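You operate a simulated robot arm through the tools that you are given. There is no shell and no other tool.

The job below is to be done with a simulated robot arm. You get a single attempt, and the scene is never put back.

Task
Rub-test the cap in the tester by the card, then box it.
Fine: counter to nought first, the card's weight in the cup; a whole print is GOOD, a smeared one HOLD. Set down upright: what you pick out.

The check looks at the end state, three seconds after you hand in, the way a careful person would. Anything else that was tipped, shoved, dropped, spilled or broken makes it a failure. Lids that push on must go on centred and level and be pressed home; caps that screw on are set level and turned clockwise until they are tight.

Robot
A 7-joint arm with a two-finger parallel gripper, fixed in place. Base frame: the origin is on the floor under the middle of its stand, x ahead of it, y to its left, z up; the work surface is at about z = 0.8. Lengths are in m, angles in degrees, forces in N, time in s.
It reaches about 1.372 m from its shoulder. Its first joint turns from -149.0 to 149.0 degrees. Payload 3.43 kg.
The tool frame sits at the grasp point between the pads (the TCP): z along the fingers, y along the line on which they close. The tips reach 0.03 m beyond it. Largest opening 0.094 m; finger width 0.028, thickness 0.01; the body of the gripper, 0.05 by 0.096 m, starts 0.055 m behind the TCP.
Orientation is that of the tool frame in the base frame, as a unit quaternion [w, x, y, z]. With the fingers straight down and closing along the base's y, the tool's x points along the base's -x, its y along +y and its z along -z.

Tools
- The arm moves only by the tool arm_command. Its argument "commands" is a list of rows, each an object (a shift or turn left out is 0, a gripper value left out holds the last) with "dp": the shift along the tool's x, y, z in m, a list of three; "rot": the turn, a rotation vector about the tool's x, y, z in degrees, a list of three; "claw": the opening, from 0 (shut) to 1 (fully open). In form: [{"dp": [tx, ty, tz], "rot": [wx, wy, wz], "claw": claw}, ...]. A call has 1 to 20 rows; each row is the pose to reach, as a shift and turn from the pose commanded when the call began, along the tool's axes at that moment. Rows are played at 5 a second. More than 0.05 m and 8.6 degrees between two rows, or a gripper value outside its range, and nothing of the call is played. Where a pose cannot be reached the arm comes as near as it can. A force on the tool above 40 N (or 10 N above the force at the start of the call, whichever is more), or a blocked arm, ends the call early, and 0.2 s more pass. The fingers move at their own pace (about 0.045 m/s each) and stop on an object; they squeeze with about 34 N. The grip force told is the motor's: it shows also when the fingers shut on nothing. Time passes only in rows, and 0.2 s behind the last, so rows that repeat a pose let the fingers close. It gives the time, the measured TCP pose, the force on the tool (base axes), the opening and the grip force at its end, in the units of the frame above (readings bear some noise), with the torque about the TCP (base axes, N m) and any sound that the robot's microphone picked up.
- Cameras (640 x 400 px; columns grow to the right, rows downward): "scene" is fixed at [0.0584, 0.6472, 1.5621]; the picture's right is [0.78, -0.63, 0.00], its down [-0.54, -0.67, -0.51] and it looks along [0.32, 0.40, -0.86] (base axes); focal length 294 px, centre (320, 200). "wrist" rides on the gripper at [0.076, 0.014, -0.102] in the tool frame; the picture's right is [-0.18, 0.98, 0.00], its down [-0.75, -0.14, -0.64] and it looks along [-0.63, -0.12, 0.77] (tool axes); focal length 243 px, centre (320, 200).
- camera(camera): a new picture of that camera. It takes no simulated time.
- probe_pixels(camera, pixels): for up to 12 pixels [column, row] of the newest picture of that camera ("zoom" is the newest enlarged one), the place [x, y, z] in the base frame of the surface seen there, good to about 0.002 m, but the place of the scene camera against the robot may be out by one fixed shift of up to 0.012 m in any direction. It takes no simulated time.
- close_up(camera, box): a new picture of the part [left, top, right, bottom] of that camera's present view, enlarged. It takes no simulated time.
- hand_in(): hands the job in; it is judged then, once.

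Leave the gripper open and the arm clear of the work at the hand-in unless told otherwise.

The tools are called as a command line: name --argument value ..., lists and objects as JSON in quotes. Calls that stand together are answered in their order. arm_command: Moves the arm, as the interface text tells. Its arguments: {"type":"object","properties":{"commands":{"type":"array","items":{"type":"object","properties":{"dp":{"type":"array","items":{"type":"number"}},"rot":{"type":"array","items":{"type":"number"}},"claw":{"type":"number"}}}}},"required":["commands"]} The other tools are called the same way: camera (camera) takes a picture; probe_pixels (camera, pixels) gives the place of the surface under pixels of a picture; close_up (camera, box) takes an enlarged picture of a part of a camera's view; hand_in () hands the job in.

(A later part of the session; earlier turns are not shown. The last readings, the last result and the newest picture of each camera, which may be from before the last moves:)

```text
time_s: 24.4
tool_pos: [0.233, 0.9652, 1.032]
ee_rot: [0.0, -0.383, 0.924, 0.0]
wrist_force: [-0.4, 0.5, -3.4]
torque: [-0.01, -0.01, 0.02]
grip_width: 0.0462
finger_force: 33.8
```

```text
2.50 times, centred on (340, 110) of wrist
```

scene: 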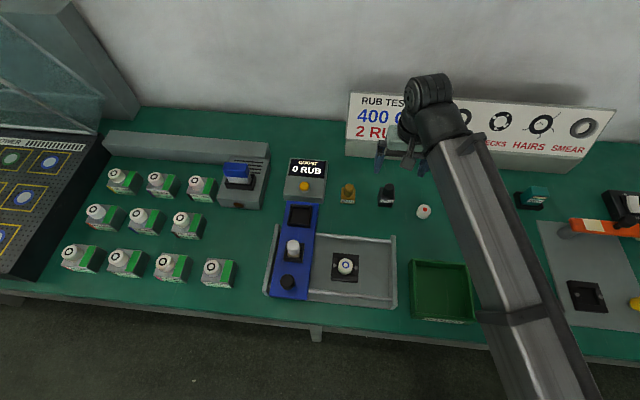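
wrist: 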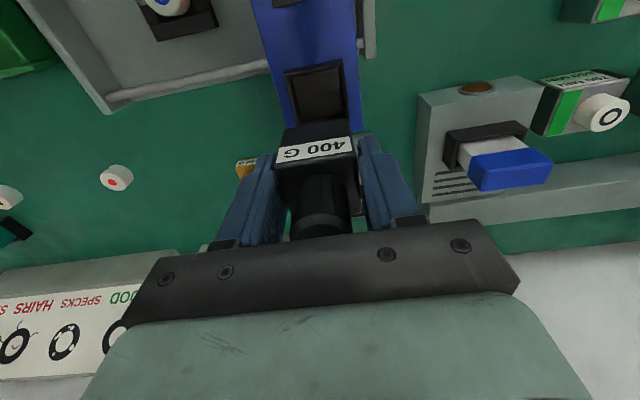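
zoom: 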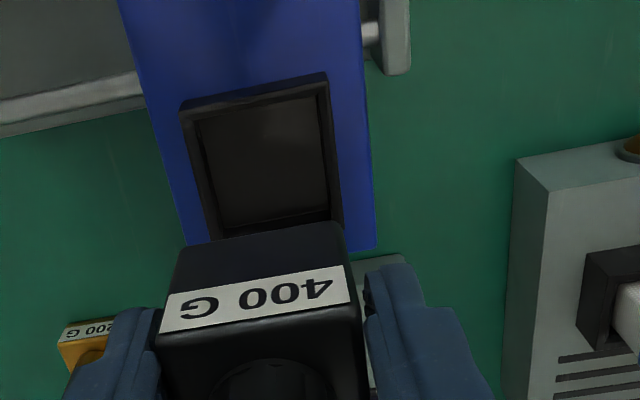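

The cup is visible just ahead of the weight (zoom (180–345, 75–240)). I'll probe its rim and floor, plus the weight's own corners, to align them.

probe_pixels --camera "zoom" --pixels '[[190, 110], [320, 84], [333, 150], [200, 170], [262, 165], [210, 130], [315, 110], [225, 222], [325, 205], [335, 200], [212, 215], [262, 100]]'

probe_pixels --camera "zoom" --pixels '[[165, 328], [350, 298], [170, 295], [345, 270], [185, 252], [340, 226], [260, 240], [260, 310], [160, 350], [352, 320], [215, 236], [330, 222]]'

```text
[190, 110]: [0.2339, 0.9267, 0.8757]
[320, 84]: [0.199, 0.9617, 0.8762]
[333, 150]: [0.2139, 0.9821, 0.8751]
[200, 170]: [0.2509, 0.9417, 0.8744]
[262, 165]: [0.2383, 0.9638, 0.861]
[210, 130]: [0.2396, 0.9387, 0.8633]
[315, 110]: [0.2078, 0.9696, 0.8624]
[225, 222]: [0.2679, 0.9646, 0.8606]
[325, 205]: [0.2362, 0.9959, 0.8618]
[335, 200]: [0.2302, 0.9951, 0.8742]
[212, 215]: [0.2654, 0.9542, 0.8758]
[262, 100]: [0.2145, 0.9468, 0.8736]
```

```text
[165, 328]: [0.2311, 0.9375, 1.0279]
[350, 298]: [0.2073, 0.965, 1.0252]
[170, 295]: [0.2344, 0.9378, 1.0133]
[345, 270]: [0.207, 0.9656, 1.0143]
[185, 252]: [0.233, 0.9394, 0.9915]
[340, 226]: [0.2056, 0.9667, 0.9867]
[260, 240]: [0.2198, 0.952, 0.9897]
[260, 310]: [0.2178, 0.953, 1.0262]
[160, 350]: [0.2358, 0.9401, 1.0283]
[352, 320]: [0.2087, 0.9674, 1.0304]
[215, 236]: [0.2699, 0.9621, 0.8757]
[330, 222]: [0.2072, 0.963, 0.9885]
```

In bench axes the cup's inside spans about u −0.540…−0.490, v 0.823…0.873, with its floor at z 0.861 and rim at 0.876. The held weight is 41 mm square and in line, centred within 2 mm. I'll shift slightly and lower to just above the rim, then check.

arm_command --commands '[{"dp": [0.001, -0.002, 0.02], "claw": 0}, {"dp": [0.001, -0.002, 0.05], "claw": 0}, {"dp": [0.001, -0.002, 0.08], "claw": 0}, {"dp": [0.001, -0.002, 0.1], "claw": 0}, {"dp": [0.001, -0.002, 0.104], "claw": 0}, {"dp": [0.001, -0.002, 0.104], "claw": 0}]'

camera --camera "wrist"

close_up --camera "wrist" --box '[230, 70, 420, 220]'

close_up --camera "scene" --box '[260, 170, 360, 250]'

```text
time_s: 25.8
tool_pos: [0.2323, 0.9619, 0.9274]
ee_rot: [0.0, -0.383, 0.924, 0.0]
wrist_force: [0.3, -0.7, -3.9]
torque: [-0.03, -0.01, -0.05]
grip_width: 0.0462
finger_force: 33.9
```

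```text
taken
```

wrist: 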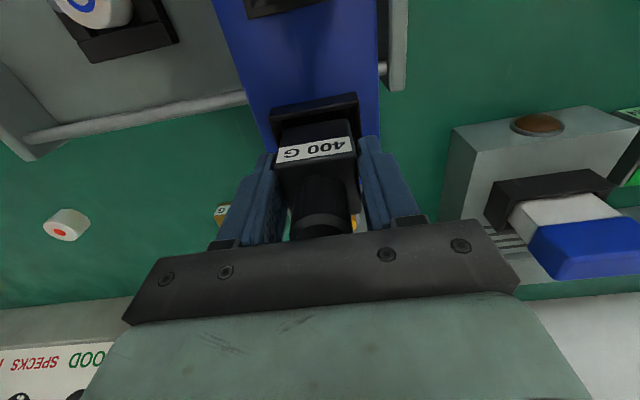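

```text
2.67 times, centred on (325, 145) of wrist
```

zoom: 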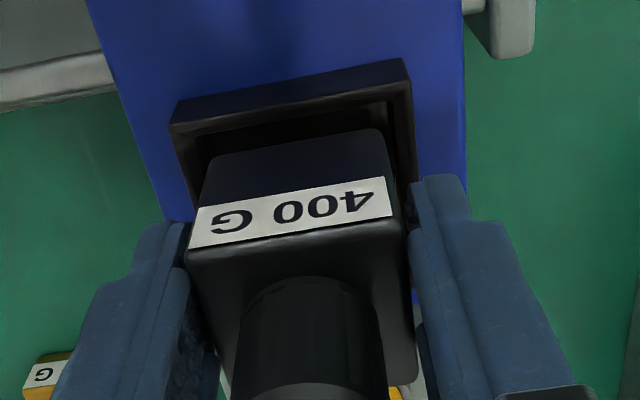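

```text
5.00 times, centred on (310, 210) of scene
```

zoom: 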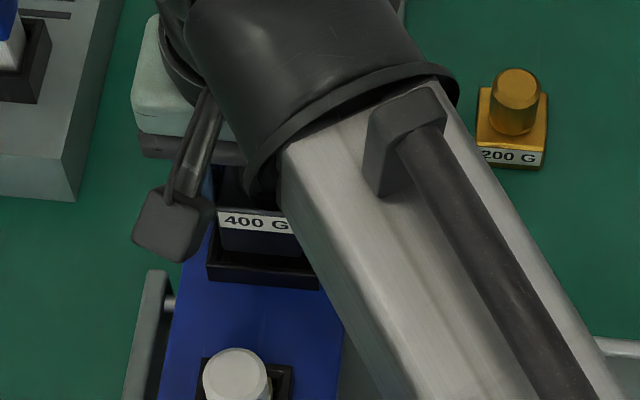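

The weight's lower edge sits inside the rim outline with even gaps on left and right. I'll lower it about 17 mm to the cup floor, watching the force.

arm_command --commands '[{"dp": [0, 0, 0.006], "claw": 0}, {"dp": [0, 0, 0.011], "claw": 0}, {"dp": [0, 0, 0.014], "claw": 0}, {"dp": [0, 0, 0.016], "claw": 0}, {"dp": [0, 0, 0.0175], "claw": 0}]'

close_up --camera "wrist" --box '[230, 70, 420, 220]'

```text
time_s: 27.0
tool_pos: [0.2331, 0.9625, 0.9089]
ee_rot: [0.0, -0.383, 0.924, 0.0]
wrist_force: [0.5, -0.6, -3.7]
torque: [-0.04, 0.03, -0.01]
grip_width: 0.0457
finger_force: 34.6
```

```text
2.67 times, centred on (325, 145) of wrist
```

zoom: 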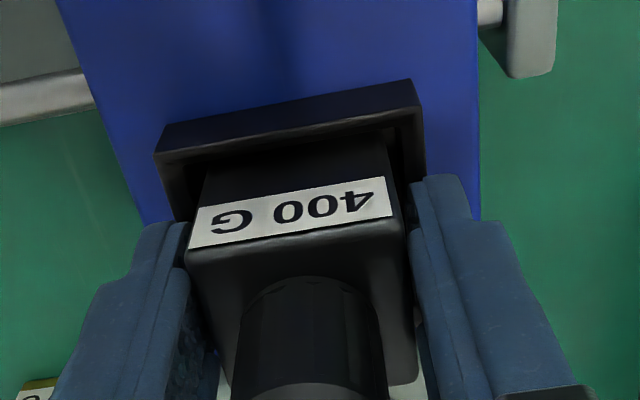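

Still −3.7 N, so it's not resting yet. I'll lower by another 1–3 mm.

arm_command --commands '[{"dp": [0, 0, 0.001], "claw": 0}, {"dp": [0, 0, 0.0018], "claw": 0}, {"dp": [0, 0, 0.0018], "claw": 0}]'

```text
time_s: 27.8
tool_pos: [0.2323, 0.9615, 0.9095]
ee_rot: [0.0, -0.383, 0.924, 0.0]
wrist_force: [2.2, -0.5, 9.9]
torque: [-0.21, 0.04, 0.05]
grip_width: 0.0462
finger_force: 34.1
```

It's now resting (force +9.9 N). I'll ease up about 1 mm and open the fingers.

arm_command --commands '[{"dp": [0, 0, -0.001], "claw": 0}, {"dp": [0, 0, -0.0012], "claw": 0.55}, {"dp": [0, 0, -0.0012], "claw": 0.65}, {"dp": [0, 0, -0.0012], "claw": 0.75}, {"dp": [0, 0, -0.0012], "claw": 0.75}]'

camera --camera "wrist"

close_up --camera "wrist" --box '[230, 70, 420, 220]'

```text
time_s: 29.0
tool_pos: [0.2322, 0.9635, 0.9084]
ee_rot: [0.0, -0.383, 0.924, 0.001]
wrist_force: [0.0, 0.5, -0.3]
torque: [-0.01, 0.03, -0.01]
grip_width: 0.0706
finger_force: 0.1
```

```text
taken
```

wrist: 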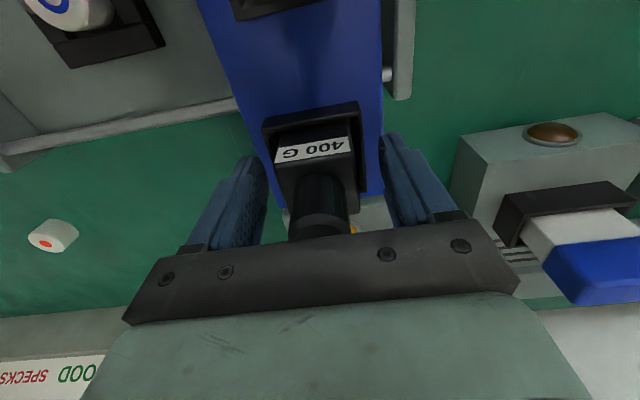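

```text
2.67 times, centred on (325, 145) of wrist
```

zoom: 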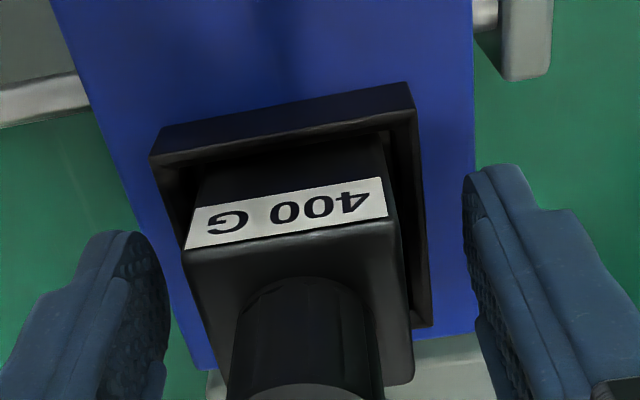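

The 400 G weight sits upright in the cup and is released. I'll rise straight up and move over the slide's black handle knob, then check both views.

arm_command --commands '[{"dp": [0, 0, -0.02], "claw": 0.75}, {"dp": [0, 0, -0.05], "claw": 0.75}, {"dp": [0, 0, -0.09], "claw": 0.75}, {"dp": [0, 0, -0.12], "claw": 0.75}, {"dp": [0.04, 0, -0.12], "claw": 0.75}, {"dp": [0.085, 0, -0.12], "claw": 0.75}, {"dp": [0.13, 0, -0.12], "claw": 0.75}, {"dp": [0.165, 0, -0.12], "claw": 0.75}, {"dp": [0.185, 0, -0.12], "claw": 0.75}, {"dp": [0.185, 0, -0.12], "claw": 0.75}]'

camera --camera "wrist"

camera --camera "scene"

```text
time_s: 31.2
tool_pos: [0.1039, 0.8306, 1.0275]
ee_rot: [-0.001, -0.382, 0.924, 0.0]
wrist_force: [0.7, 0.4, 0.6]
torque: [0.0, -0.02, -0.01]
grip_width: 0.0705
finger_force: 0.1
```

```text
taken
```

wrist: 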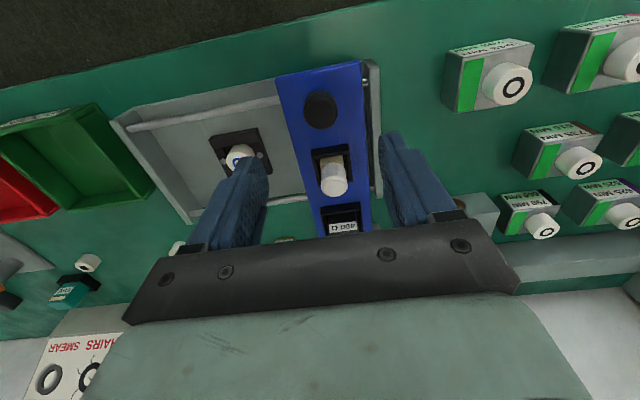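

```text
taken
```

scene: 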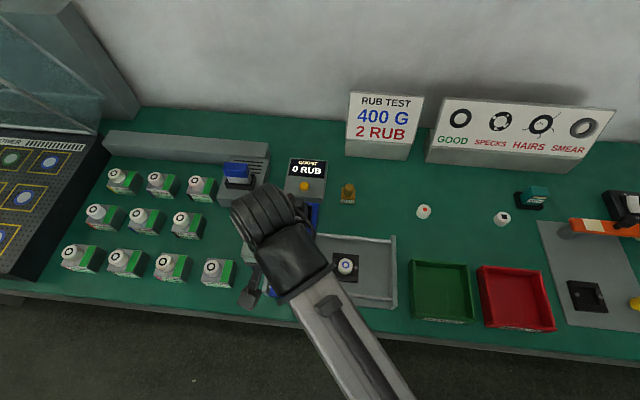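

The handle knob is at wrist pixel (320, 110). I'll probe it, the plate, the rails and the end plates to plan the stroke.

probe_pixels --camera "wrist" --pixels '[[320, 110], [306, 110], [335, 108], [320, 98], [320, 122], [295, 120], [350, 100], [362, 100], [375, 100], [113, 123], [125, 127], [190, 220]]'

close_up --camera "wrist" --box '[250, 50, 400, 150]'

close_up --camera "wrist" --box '[100, 80, 280, 230]'

```text
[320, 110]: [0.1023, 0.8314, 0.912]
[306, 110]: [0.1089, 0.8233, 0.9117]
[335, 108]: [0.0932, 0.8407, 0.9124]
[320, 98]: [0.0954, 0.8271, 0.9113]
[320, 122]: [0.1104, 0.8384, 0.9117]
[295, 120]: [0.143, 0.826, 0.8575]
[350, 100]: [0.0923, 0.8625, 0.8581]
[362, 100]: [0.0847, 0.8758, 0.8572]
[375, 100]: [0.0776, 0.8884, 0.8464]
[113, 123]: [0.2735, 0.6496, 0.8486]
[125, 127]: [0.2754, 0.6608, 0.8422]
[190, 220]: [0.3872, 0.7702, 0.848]
```

```text
4.00 times, centred on (325, 100) of wrist
```

zoom: 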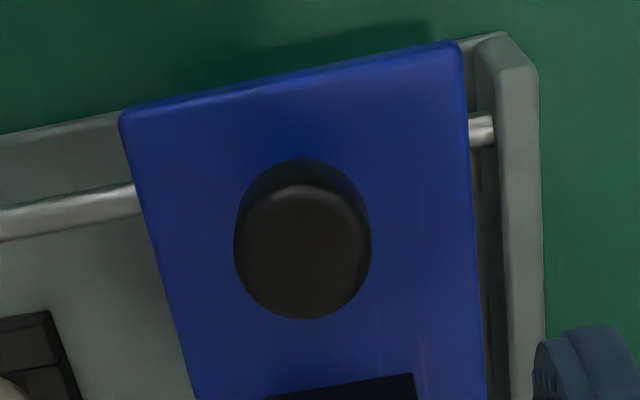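

```text
2.67 times, centred on (190, 155) of wrist
```

zoom: 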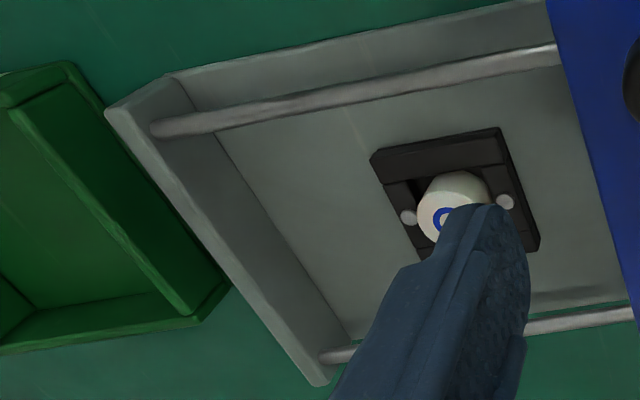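

Handle knob: centre (0.1023, 0.832), 28 mm across, top z 0.912, on the plate at z 0.857. The slide can travel right about 0.19 m before the right end plate. I'll lower around the knob and grip it.

arm_command --commands '[{"dp": [0, 0.002, 0.04], "claw": 0.7}, {"dp": [0, 0.002, 0.08], "claw": 0.7}, {"dp": [0, 0.002, 0.11], "claw": 0.7}, {"dp": [0, 0.002, 0.125], "claw": 0.7}, {"dp": [0, 0.002, 0.1325], "claw": 0.7}, {"dp": [0, 0.002, 0.1325], "claw": 0.7}]'

camera --camera "wrist"

```text
time_s: 32.6
tool_pos: [0.1018, 0.8327, 0.8965]
ee_rot: [0.0, -0.383, 0.924, 0.0]
wrist_force: [-0.1, 0.0, 0.6]
torque: [0.05, -0.01, -0.02]
grip_width: 0.0658
finger_force: 0.1
```

```text
taken
```

wrist: 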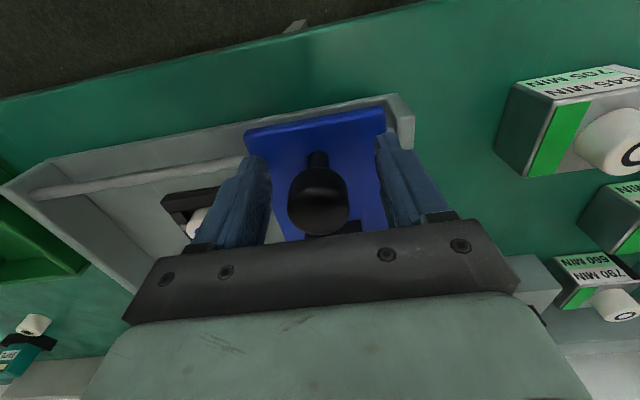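

The knob is a ball on a thin stem and it's centred between the fingers. I'll close on it.

arm_command --commands '[{"claw": 0.4}, {"claw": 0.3}, {"claw": 0.2}, {"claw": 0.2}, {"claw": 0.2}]'

camera --camera "wrist"

```text
time_s: 33.8
tool_pos: [0.1024, 0.8322, 0.8977]
ee_rot: [0.0, -0.383, 0.924, -0.001]
wrist_force: [13.3, -13.7, -3.7]
torque: [0.14, -0.01, -0.32]
grip_width: 0.0336
finger_force: 45.4
```

```text
taken
```

wrist: 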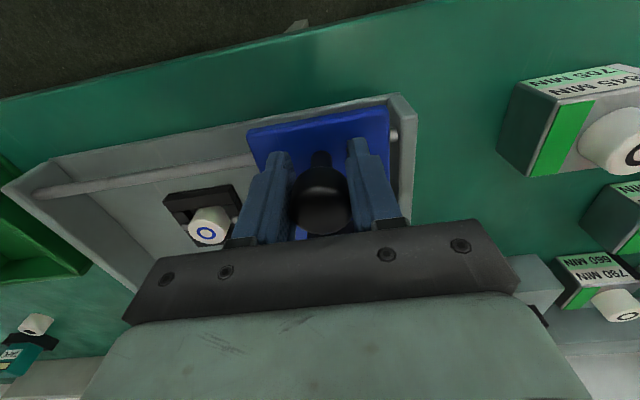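

Gripped; there's a small side force because the slide is against its left stop. Now I'll make one pass: slide to the right about 0.18 m at a steady pace.

arm_command --commands '[{"dp": [0, -0.008, 0]}, {"dp": [0, -0.02, 0]}, {"dp": [0, -0.035, 0]}, {"dp": [0, -0.05, 0]}, {"dp": [0, -0.065, 0]}, {"dp": [0, -0.08, 0]}, {"dp": [0, -0.095, 0]}, {"dp": [0, -0.11, 0]}, {"dp": [0, -0.125, 0]}, {"dp": [0, -0.14, 0]}, {"dp": [0, -0.155, 0]}, {"dp": [0, -0.17, 0]}, {"dp": [0, -0.18, 0]}, {"dp": [0, -0.18, 0]}]'

camera --camera "wrist"

camera --camera "scene"

close_up --camera "scene" --box '[270, 140, 350, 200]'

```text
time_s: 36.2
tool_pos: [0.2018, 0.7324, 0.8954]
ee_rot: [-0.004, -0.386, 0.922, 0.007]
wrist_force: [-9.3, 7.2, -7.5]
torque: [-0.63, -0.83, -0.04]
grip_width: 0.0337
finger_force: 44.7
stopped in row 11: the force on the tool passed its limit at 52 N (the readings are from after the stop); the commanded pose is now the measured one
```

```text
taken
```

wrist: 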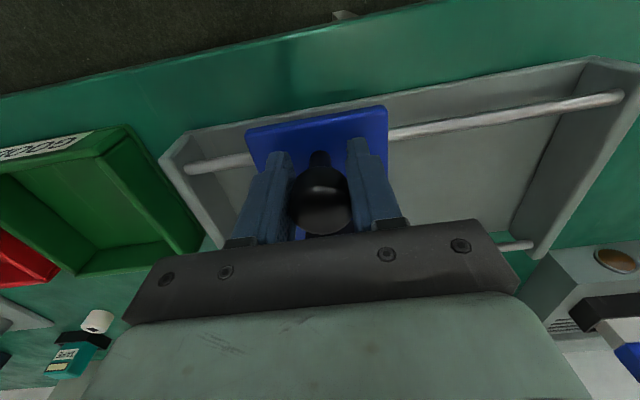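

```text
taken
```

scene: 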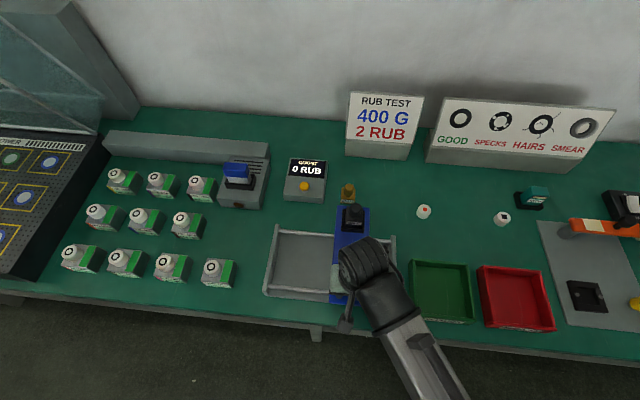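

```text
6.67 times, centred on (310, 170) of scene
```

zoom: 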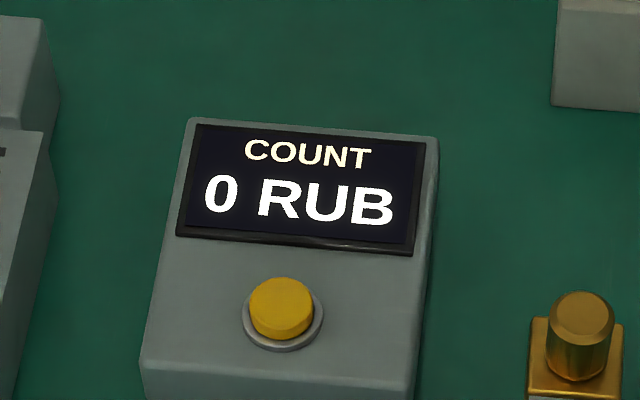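

The slide stopped at u −0.375 with a force above the limit, just about over the cap; the counter still reads 0. I'll look closely at what is resisting before pushing on.

close_up --camera "scene" --box '[310, 180, 410, 310]'

close_up --camera "wrist" --box '[150, 50, 400, 250]'

```text
3.08 times, centred on (360, 245) of scene
```

zoom: 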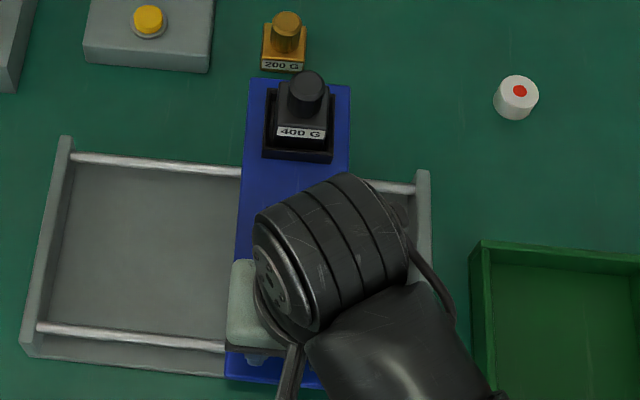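

```text
2.00 times, centred on (275, 150) of wrist
```

zoom: 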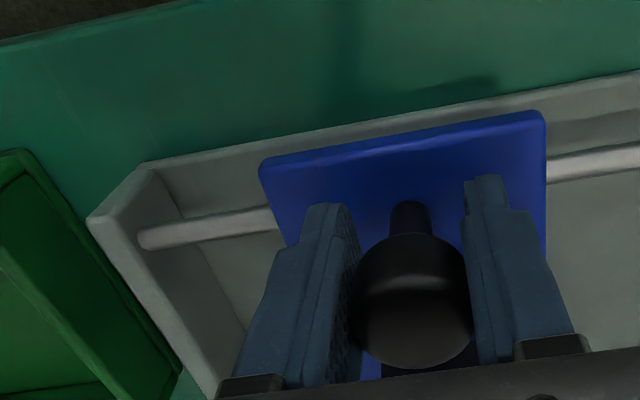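

The right end plate is still several cm away, so something resists under the slide or it's the travel stop. I'll push on very gently by a few millimetres and compare position with force.

arm_command --commands '[{"dp": [0, -0.001, 0]}, {"dp": [0, -0.002, 0]}, {"dp": [0, -0.003, 0]}]'

```text
time_s: 37.0
tool_pos: [0.2031, 0.7316, 0.8972]
ee_rot: [-0.004, -0.388, 0.922, 0.01]
wrist_force: [-7.2, 5.9, -7.9]
torque: [-0.61, -0.68, 0.07]
grip_width: 0.0337
finger_force: 45.2
stopped in row 3: the force on the tool passed its limit at 42 N (the readings are from after the stop); the commanded pose is now the measured one
```

It moved only about 1.5 mm at 42 N, so there's a firm stop here, just past the cap. I'll draw the slide back left to its start (correcting the small tilt of the tool on the way), then check the cap and the counter.

arm_command --commands '[{"dp": [-0.0001, 0.008, 0.0002], "rot": [0.2, 0, 0.1]}, {"dp": [-0.0002, 0.02, 0.0005], "rot": [0.4, 0, 0.2]}, {"dp": [-0.0004, 0.035, 0.0008], "rot": [0.6, 0, 0.3]}, {"dp": [-0.0005, 0.05, 0.0011], "rot": [0.8, 0, 0.4]}, {"dp": [-0.0007, 0.065, 0.0014], "rot": [1.0, 0, 0.5]}, {"dp": [-0.0009, 0.08, 0.0017], "rot": [1.2, 0, 0.6]}, {"dp": [-0.001, 0.095, 0.002], "rot": [1.23, 0, 0.63]}, {"dp": [-0.0012, 0.11, 0.0024], "rot": [1.23, 0, 0.63]}, {"dp": [-0.0014, 0.125, 0.0027], "rot": [1.23, 0, 0.63]}, {"dp": [-0.0015, 0.135, 0.003], "rot": [1.23, 0, 0.63]}, {"dp": [-0.0015, 0.138, 0.003], "rot": [1.23, 0, 0.63]}]'

camera --camera "scene"

close_up --camera "scene" --box '[270, 140, 350, 200]'

camera --camera "wrist"

close_up --camera "scene" --box '[300, 230, 400, 310]'

```text
time_s: 39.4
tool_pos: [0.1045, 0.8293, 0.8969]
ee_rot: [-0.001, -0.383, 0.924, 0.0]
wrist_force: [-0.2, -3.0, 6.9]
torque: [0.1, -0.19, 0.08]
grip_width: 0.0335
finger_force: 44.3
```

```text
taken
```

scene: 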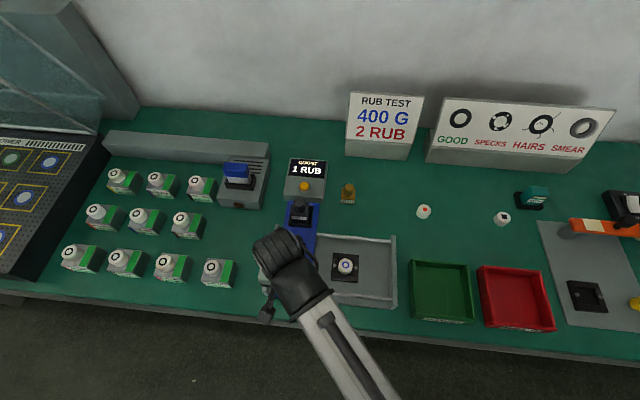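

```text
6.67 times, centred on (310, 170) of scene
```

zoom: 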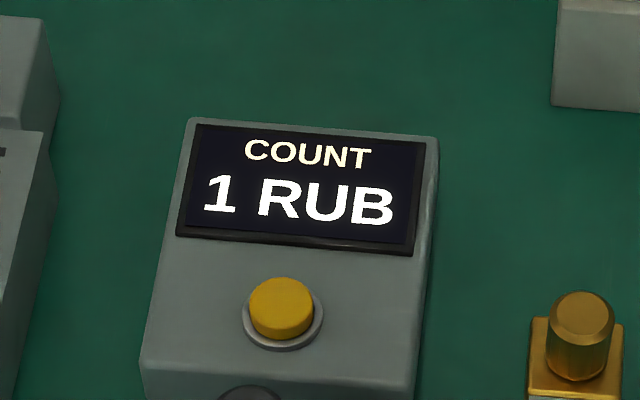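

```text
taken
```

wrist: 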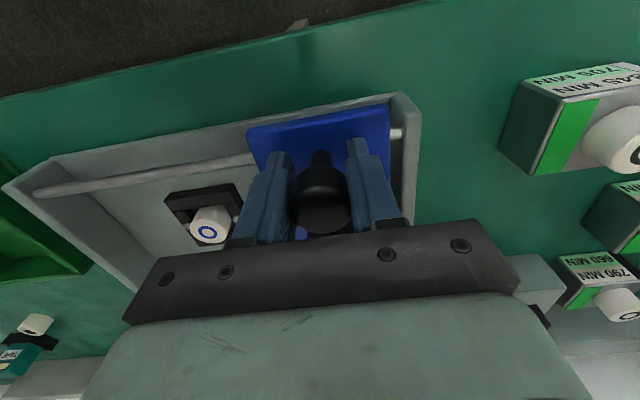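

```text
5.00 times, centred on (350, 270) of scene
```

zoom: 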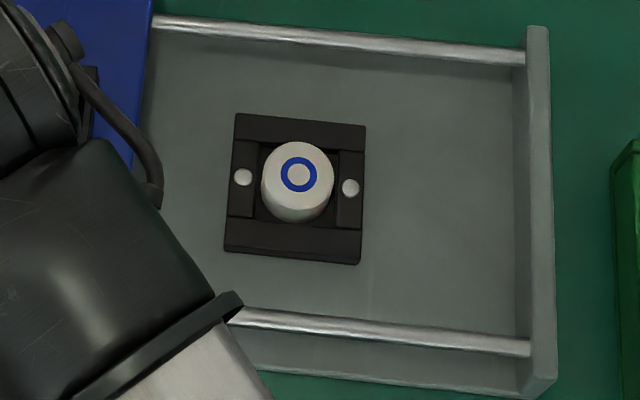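

The counter now reads 1 RUB: one there-and-back stroke is one rub, and the cap is still seated with its ring print visible. I'll do the second stroke: right to the stop, slowing at the end.

arm_command --commands '[{"dp": [0, -0.008, 0]}, {"dp": [0, -0.02, 0]}, {"dp": [0, -0.035, 0]}, {"dp": [0, -0.05, 0]}, {"dp": [0, -0.065, 0]}, {"dp": [0, -0.08, 0]}, {"dp": [0, -0.095, 0]}, {"dp": [0, -0.11, 0]}, {"dp": [0, -0.123, 0]}, {"dp": [0, -0.13, 0]}, {"dp": [0, -0.134, 0]}, {"dp": [0, -0.136, 0]}, {"dp": [0, -0.1375, 0]}, {"dp": [0, -0.1375, 0]}]'

close_up --camera "scene" --box '[270, 140, 350, 200]'

```text
time_s: 42.4
tool_pos: [0.2022, 0.7331, 0.8965]
ee_rot: [0.0, -0.383, 0.924, 0.001]
wrist_force: [6.3, 24.5, 14.7]
torque: [-0.54, 0.1, 0.03]
grip_width: 0.0332
finger_force: 45.0
```

```text
6.67 times, centred on (310, 170) of scene
```

zoom: 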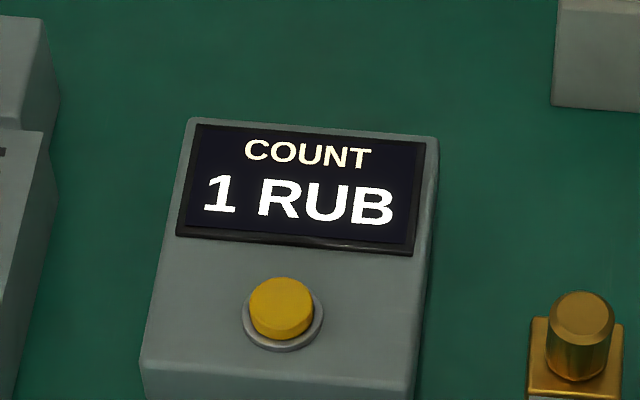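

It's at the right stop again (u −0.375). I'll nudge about 1 mm more to be sure that the end is reached, easing the side load at the same time.

arm_command --commands '[{"dp": [-0.0005, -0.0005, -0.0004]}, {"dp": [-0.001, -0.001, -0.0006]}, {"dp": [-0.001, -0.0015, -0.0006]}]'

```text
time_s: 43.1
tool_pos: [0.2031, 0.7324, 0.8971]
ee_rot: [0.0, -0.383, 0.924, 0.001]
wrist_force: [-16.9, 24.3, -3.4]
torque: [0.51, -1.07, 0.3]
grip_width: 0.0333
finger_force: 45.0
```

It's firmly at the stop (29 N back-push). Now the return stroke to the left.

arm_command --commands '[{"dp": [0, 0.006, 0]}, {"dp": [0, 0.018, 0]}, {"dp": [0, 0.033, 0]}, {"dp": [0, 0.048, 0]}, {"dp": [0, 0.063, 0]}, {"dp": [0, 0.078, 0]}, {"dp": [0, 0.093, 0]}, {"dp": [0, 0.108, 0]}, {"dp": [0, 0.123, 0]}, {"dp": [0, 0.134, 0]}, {"dp": [0, 0.138, 0]}, {"dp": [0, 0.138, 0]}]'

camera --camera "scene"

close_up --camera "scene" --box '[270, 140, 350, 200]'

close_up --camera "scene" --box '[320, 240, 370, 280]'

camera --camera "wrist"

```text
time_s: 45.8
tool_pos: [0.107, 0.83, 0.8977]
ee_rot: [0.001, -0.383, 0.924, 0.001]
wrist_force: [0.0, 1.1, -14.6]
torque: [0.56, 0.11, 0.06]
grip_width: 0.0319
finger_force: 45.1
```

```text
taken
```

scene: 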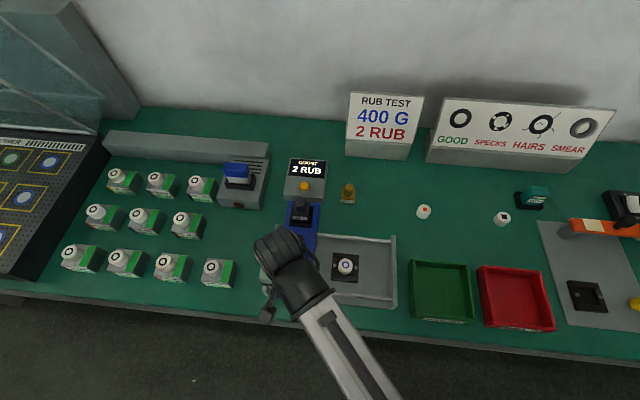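

```text
6.67 times, centred on (310, 170) of scene
```

zoom: 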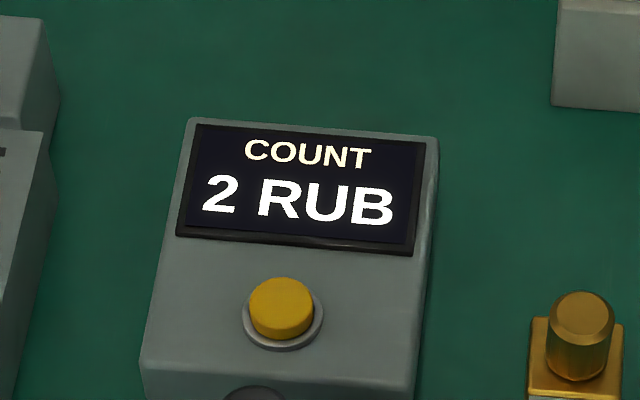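

```text
10.00 times, centred on (345, 260) of scene
```

zoom: 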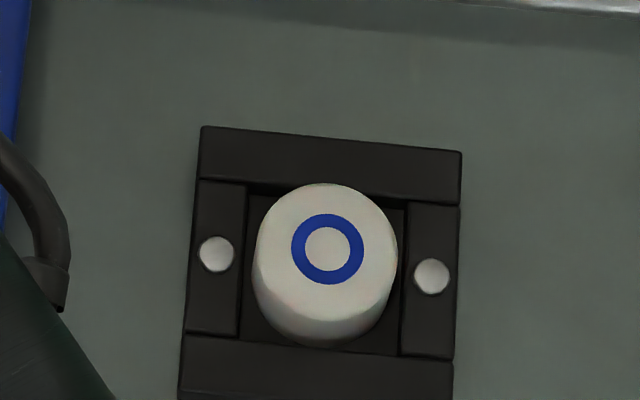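

```text
taken
```

wrist: 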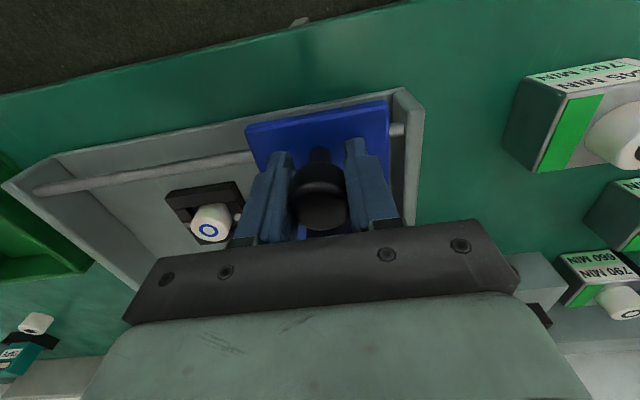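

The counter reads 2 RUB, and the ring looks crisp and whole from the scene camera. I'll release the handle, rise, and inspect the print up close with the wrist camera.

arm_command --commands '[{"dp": [0, 0, 0.0005], "claw": 0.2}, {"dp": [0, 0, 0.0005], "claw": 0.5}, {"dp": [0, 0, 0.0005], "claw": 0.7}, {"dp": [0, 0, 0.0005], "claw": 0.7}, {"dp": [0, 0, -0.02], "claw": 0.7}, {"dp": [0, 0, -0.05], "claw": 0.7}, {"dp": [0, 0, -0.09], "claw": 0.7}, {"dp": [-0.015, -0.025, -0.11], "claw": 0.7}, {"dp": [-0.03, -0.06, -0.11], "claw": 0.7}, {"dp": [-0.05, -0.095, -0.11], "claw": 0.7}, {"dp": [-0.065, -0.12, -0.11], "claw": 0.7}, {"dp": [-0.072, -0.125, -0.11], "claw": 0.7}, {"dp": [-0.072, -0.125, -0.11], "claw": 0.7}]'

camera --camera "wrist"

close_up --camera "wrist" --box '[280, 60, 360, 110]'

camera --camera "scene"

```text
time_s: 48.5
tool_pos: [0.2453, 0.7928, 1.0094]
ee_rot: [0.001, -0.383, 0.924, -0.001]
wrist_force: [-0.1, 0.2, -0.3]
torque: [0.03, 0.02, -0.03]
grip_width: 0.0658
finger_force: 0.1
```

```text
taken
```

wrist: 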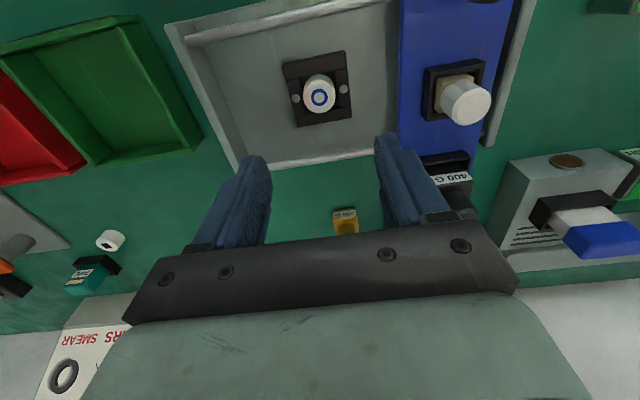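

```text
8.00 times, centred on (320, 85) of wrist
```

zoom: 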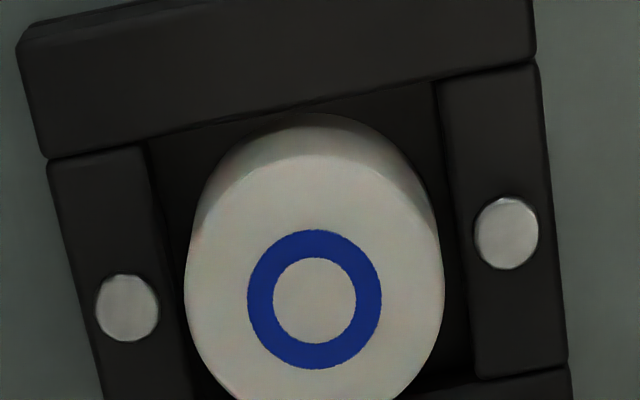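

```text
taken
```

scene: 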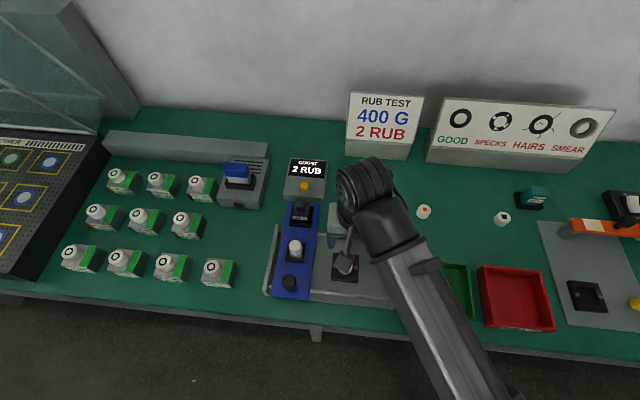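

The print is a crisp, whole ring with no smear, so the cap is GOOD and goes in the green GOOD box. I'll probe the nest and cap heights to plan the pick.

probe_pixels --camera "zoom" --pixels '[[315, 300], [315, 180], [230, 300], [400, 300], [127, 306], [508, 232], [300, 80], [110, 220], [510, 130], [165, 220], [450, 180], [320, 125]]'

close_up --camera "wrist" --box '[280, 75, 360, 125]'

```text
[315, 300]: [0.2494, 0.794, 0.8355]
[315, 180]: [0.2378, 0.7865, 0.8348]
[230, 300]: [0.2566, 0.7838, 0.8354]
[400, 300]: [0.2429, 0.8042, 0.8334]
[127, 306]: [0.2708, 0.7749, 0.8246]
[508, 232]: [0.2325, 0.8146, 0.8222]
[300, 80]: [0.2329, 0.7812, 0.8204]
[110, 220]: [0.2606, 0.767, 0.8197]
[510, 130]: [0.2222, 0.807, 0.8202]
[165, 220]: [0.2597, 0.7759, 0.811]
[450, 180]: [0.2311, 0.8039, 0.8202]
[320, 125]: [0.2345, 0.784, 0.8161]
```

```text
8.00 times, centred on (320, 100) of wrist
```

zoom: 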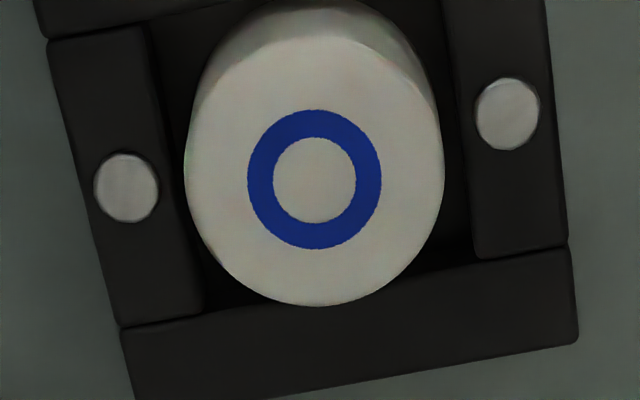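

The cap's top is at z 0.835, about 35 mm across, standing 15 mm above the nest frame (z 0.820). The two pins (z 0.824) sit left and right of it, so it's best gripped front-to-back. I'll also probe the green GOOD box and the rails.

close_up --camera "wrist" --box '[0, 0, 240, 180]'

probe_pixels --camera "wrist" --pixels '[[105, 90], [40, 70], [145, 60], [170, 130], [90, 135], [128, 20], [195, 130], [95, 160], [10, 50], [250, 30], [320, 160], [230, 120]]'

```text
2.22 times, centred on (120, 90) of wrist
```

zoom: 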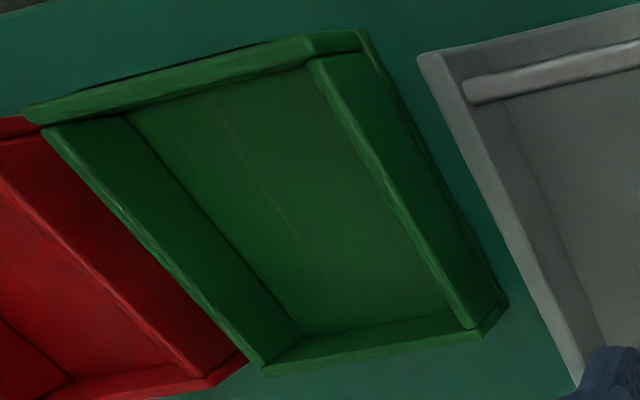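

```text
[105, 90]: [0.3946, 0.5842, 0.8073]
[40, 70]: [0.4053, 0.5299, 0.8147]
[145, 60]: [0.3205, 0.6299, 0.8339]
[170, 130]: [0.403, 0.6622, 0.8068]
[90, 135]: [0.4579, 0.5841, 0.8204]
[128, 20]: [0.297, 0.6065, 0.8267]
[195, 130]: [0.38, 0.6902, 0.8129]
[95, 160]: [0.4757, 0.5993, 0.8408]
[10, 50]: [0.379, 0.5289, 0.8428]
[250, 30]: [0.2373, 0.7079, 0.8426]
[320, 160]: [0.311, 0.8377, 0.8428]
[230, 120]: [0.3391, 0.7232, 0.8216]
```

The green box's floor is at z 0.807, its walls top out near 0.84, and its centre is around u −0.15, v 0.70. I'll now turn the gripper 90° at this height so that the fingers close front-to-back, and open moderately.

arm_command --commands '[{"dp": [-0.0005, 0, 0], "rot": [0, 0, 8], "claw": 0.62}, {"dp": [-0.001, -0.0005, 0], "rot": [0, 0, 16], "claw": 0.62}, {"dp": [-0.0015, -0.001, 0], "rot": [0, 0, 24], "claw": 0.62}, {"dp": [-0.002, -0.001, 0], "rot": [0, 0, 32], "claw": 0.62}, {"dp": [-0.0025, -0.0015, 0], "rot": [0, 0, 40], "claw": 0.62}, {"dp": [-0.003, -0.002, 0], "rot": [0, 0, 48], "claw": 0.62}, {"dp": [-0.0035, -0.002, 0], "rot": [0, 0, 56], "claw": 0.62}, {"dp": [-0.0037, -0.002, 0], "rot": [0, 0, 64], "claw": 0.62}, {"dp": [-0.0037, -0.002, 0], "rot": [0, 0, 72], "claw": 0.62}, {"dp": [-0.0037, -0.002, 0], "rot": [0, 0, 80], "claw": 0.62}, {"dp": [-0.0037, -0.002, 0], "rot": [0, 0, 86], "claw": 0.62}, {"dp": [-0.0037, -0.002, 0], "rot": [0, 0, 90], "claw": 0.62}, {"dp": [-0.0037, -0.002, 0], "rot": [0, 0, 90], "claw": 0.62}]'

camera --camera "wrist"

camera --camera "scene"

close_up --camera "wrist" --box '[280, 60, 360, 110]'

```text
time_s: 51.4
tool_pos: [0.2502, 0.7935, 1.0074]
ee_rot: [0.001, 0.384, 0.923, 0.0]
wrist_force: [0.0, 0.4, -0.1]
torque: [0.01, 0.02, 0.0]
grip_width: 0.0582
finger_force: 0.0
```

```text
taken
```

wrist: 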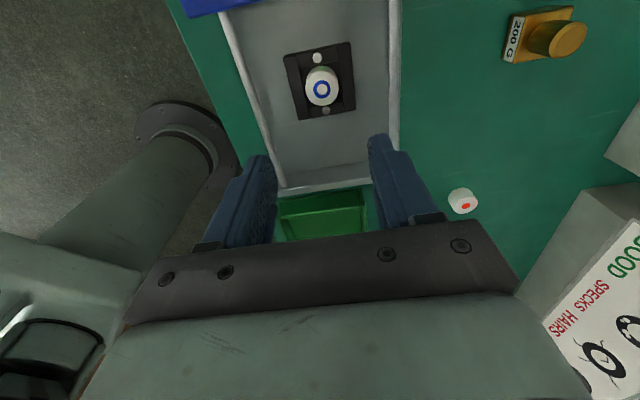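

```text
taken
```

scene: 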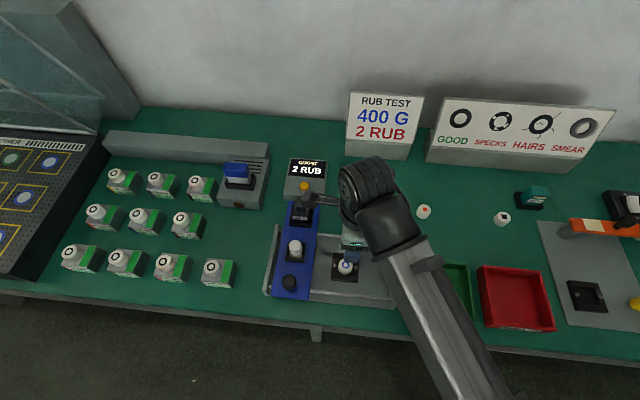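

```text
8.00 times, centred on (320, 85) of wrist
```

zoom: 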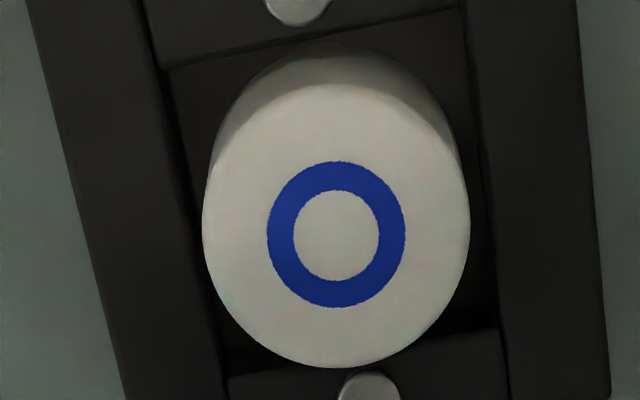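

The print is clean from this side too. I'll probe the cap's centre and edges and the frame bars in this view.

probe_pixels --camera "zoom" --pixels '[[337, 235], [215, 235], [460, 235], [337, 350], [337, 120], [100, 200], [540, 200], [250, 385], [200, 200], [480, 200], [160, 330], [560, 330]]'

```text
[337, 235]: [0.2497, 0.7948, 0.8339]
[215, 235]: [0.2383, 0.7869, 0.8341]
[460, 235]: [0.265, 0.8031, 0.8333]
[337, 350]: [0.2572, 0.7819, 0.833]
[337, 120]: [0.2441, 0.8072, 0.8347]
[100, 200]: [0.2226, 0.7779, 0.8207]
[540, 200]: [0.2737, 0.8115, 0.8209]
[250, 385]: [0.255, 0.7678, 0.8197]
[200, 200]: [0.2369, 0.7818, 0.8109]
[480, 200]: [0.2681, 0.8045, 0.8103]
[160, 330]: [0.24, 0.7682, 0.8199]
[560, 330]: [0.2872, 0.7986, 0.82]
```

The cap's centre is at u −0.385, v 0.739, right under the gripper. I'll descend until the tips are about 3 mm above the nest frame.

arm_command --commands '[{"dp": [0.0008, 0.001, 0.04], "claw": 0.62}, {"dp": [0.0008, 0.001, 0.08], "claw": 0.62}, {"dp": [0.0008, 0.001, 0.115], "claw": 0.62}, {"dp": [0.0008, 0.001, 0.138], "claw": 0.62}, {"dp": [0.0008, 0.001, 0.149], "claw": 0.62}, {"dp": [0.0008, 0.001, 0.153], "claw": 0.62}, {"dp": [0.0008, 0.001, 0.153], "claw": 0.62}]'

camera --camera "wrist"

close_up --camera "scene" --box '[290, 220, 400, 310]'

```text
time_s: 53.0
tool_pos: [0.2504, 0.7937, 0.8533]
ee_rot: [0.001, 0.383, 0.924, -0.001]
wrist_force: [0.1, 0.1, 0.7]
torque: [0.0, -0.02, -0.03]
grip_width: 0.0582
finger_force: 0.2
```

```text
taken
```

wrist: 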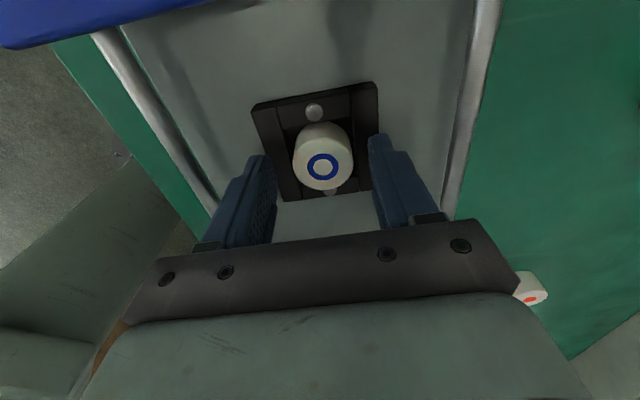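

```text
4.44 times, centred on (345, 265) of scene
```

zoom: 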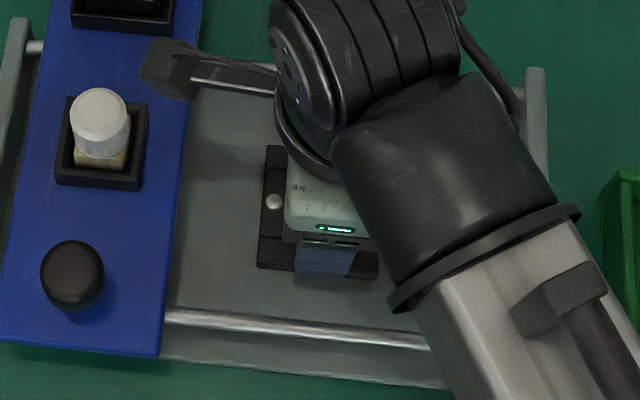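

The cap is centred between the fingers. I'll lower 1 mm more and close.

arm_command --commands '[{"dp": [0, 0, 0.001], "claw": 0.62}, {"dp": [0, 0, 0.0012], "claw": 0.45}, {"dp": [0, 0, 0.0012], "claw": 0.3}, {"dp": [0, 0, 0.0012], "claw": 0.15}, {"dp": [0, 0, 0.0012], "claw": 0.0}, {"dp": [0, 0, 0.0012], "claw": 0.0}]'

close_up --camera "wrist" --box '[220, 70, 420, 230]'

```text
time_s: 54.4
tool_pos: [0.2497, 0.7944, 0.8532]
ee_rot: [0.001, 0.382, 0.924, 0.0]
wrist_force: [0.5, 0.5, 1.2]
torque: [0.02, -0.05, -0.02]
grip_width: 0.0308
finger_force: 34.1
```

```text
2.50 times, centred on (320, 150) of wrist
```

zoom: 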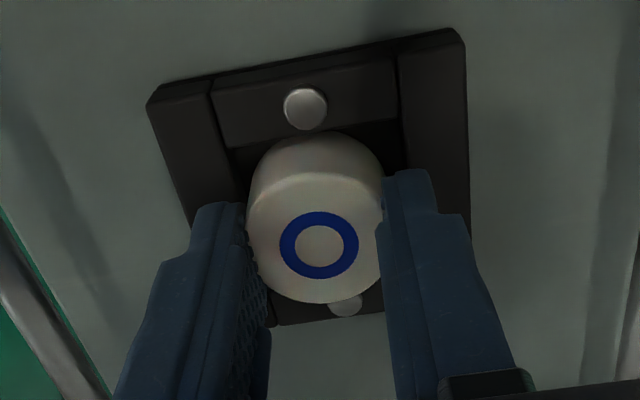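

The cap is held at 30.8 mm. I'll lift slowly by 12 mm first and check that it comes along.

arm_command --commands '[{"dp": [0, 0, -0.001], "claw": 0}, {"dp": [0, 0, -0.0025], "claw": 0}, {"dp": [0, 0, -0.005], "claw": 0}, {"dp": [0, 0, -0.008], "claw": 0}, {"dp": [0, 0, -0.012], "claw": 0}, {"dp": [0, 0, -0.012], "claw": 0}]'

close_up --camera "wrist" --box '[220, 70, 420, 230]'

```text
time_s: 55.8
tool_pos: [0.2509, 0.7935, 0.8665]
ee_rot: [0.001, 0.383, 0.924, 0.0]
wrist_force: [0.3, 0.1, -0.2]
torque: [0.0, -0.01, 0.02]
grip_width: 0.0309
finger_force: 34.2
```

```text
2.50 times, centred on (320, 150) of wrist
```

zoom: 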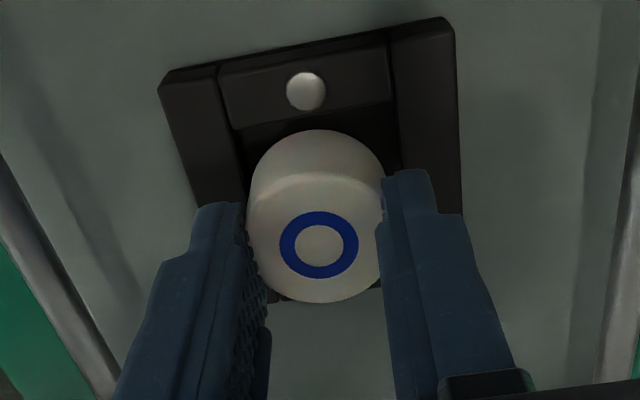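

The cap lifted with the fingers. I'll raise it clear and carry it to the right over the green GOOD box, then look.

arm_command --commands '[{"dp": [0, 0, -0.015], "claw": 0}, {"dp": [0, 0, -0.035], "claw": 0}, {"dp": [0, 0, -0.06], "claw": 0}, {"dp": [0, 0, -0.09], "claw": 0}, {"dp": [-0.02, -0.004, -0.11], "claw": 0}, {"dp": [-0.05, -0.01, -0.12], "claw": 0}, {"dp": [-0.085, -0.015, -0.12], "claw": 0}, {"dp": [-0.12, -0.02, -0.12], "claw": 0}, {"dp": [-0.155, -0.026, -0.12], "claw": 0}, {"dp": [-0.19, -0.032, -0.12], "claw": 0}, {"dp": [-0.215, -0.036, -0.12], "claw": 0}, {"dp": [-0.23, -0.038, -0.12], "claw": 0}, {"dp": [-0.23, -0.038, -0.12], "claw": 0}]'

camera --camera "wrist"

camera --camera "scene"

```text
time_s: 58.5
tool_pos: [0.3856, 0.604, 0.9862]
ee_rot: [0.0, 0.383, 0.924, 0.0]
wrist_force: [-1.0, 0.2, -0.8]
torque: [0.03, -0.02, 0.01]
grip_width: 0.0308
finger_force: 34.1
```

```text
taken
```

wrist: 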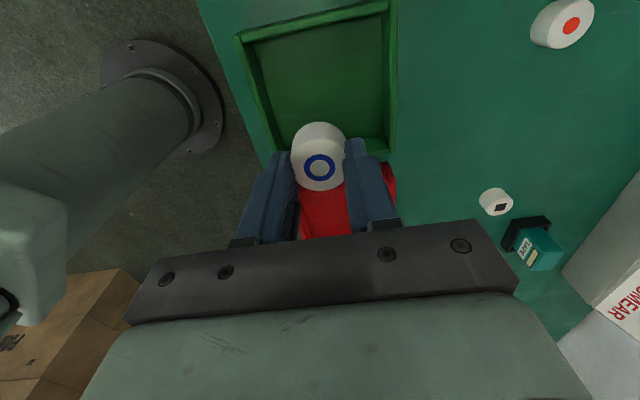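

```text
taken
```

scene: 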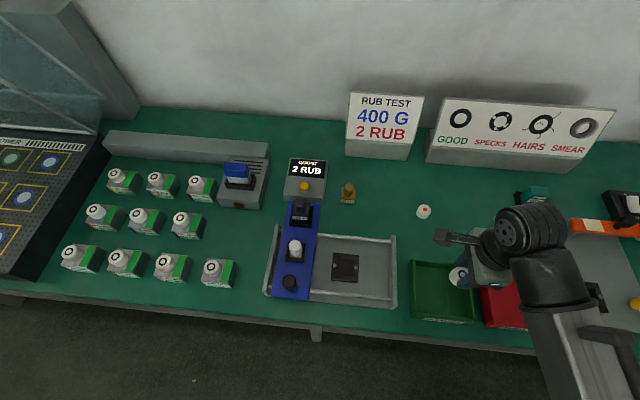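

The cap is held over the green box; the point directly beneath is around pixel (320, 90), in the middle of its floor. I'll probe the box to confirm.

probe_pixels --camera "wrist" --pixels '[[320, 90], [270, 90], [375, 80], [320, 35], [365, 130], [247, 80], [390, 80], [320, 18], [375, 145], [268, 125], [319, 166], [280, 60]]'

close_up --camera "wrist" --box '[220, 0, 420, 200]'

```text
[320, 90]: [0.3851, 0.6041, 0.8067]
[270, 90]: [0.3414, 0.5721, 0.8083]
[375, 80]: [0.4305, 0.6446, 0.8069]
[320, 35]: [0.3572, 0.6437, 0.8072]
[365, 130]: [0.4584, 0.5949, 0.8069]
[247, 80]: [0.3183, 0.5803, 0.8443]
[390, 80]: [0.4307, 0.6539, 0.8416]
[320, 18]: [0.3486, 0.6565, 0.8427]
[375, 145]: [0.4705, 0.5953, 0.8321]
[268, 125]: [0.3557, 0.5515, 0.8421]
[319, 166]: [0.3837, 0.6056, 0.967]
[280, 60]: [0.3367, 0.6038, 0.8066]
```

```text
2.00 times, centred on (320, 100) of wrist
```

zoom: 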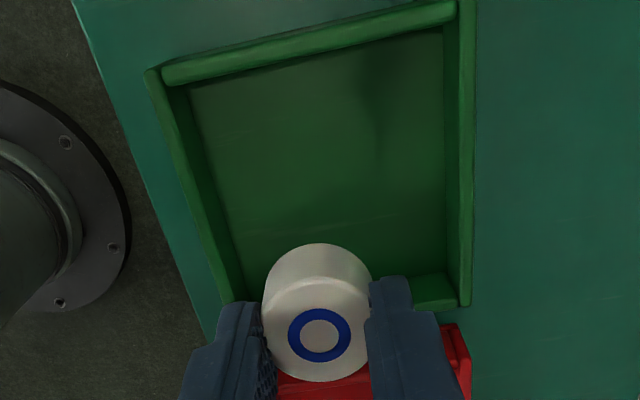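

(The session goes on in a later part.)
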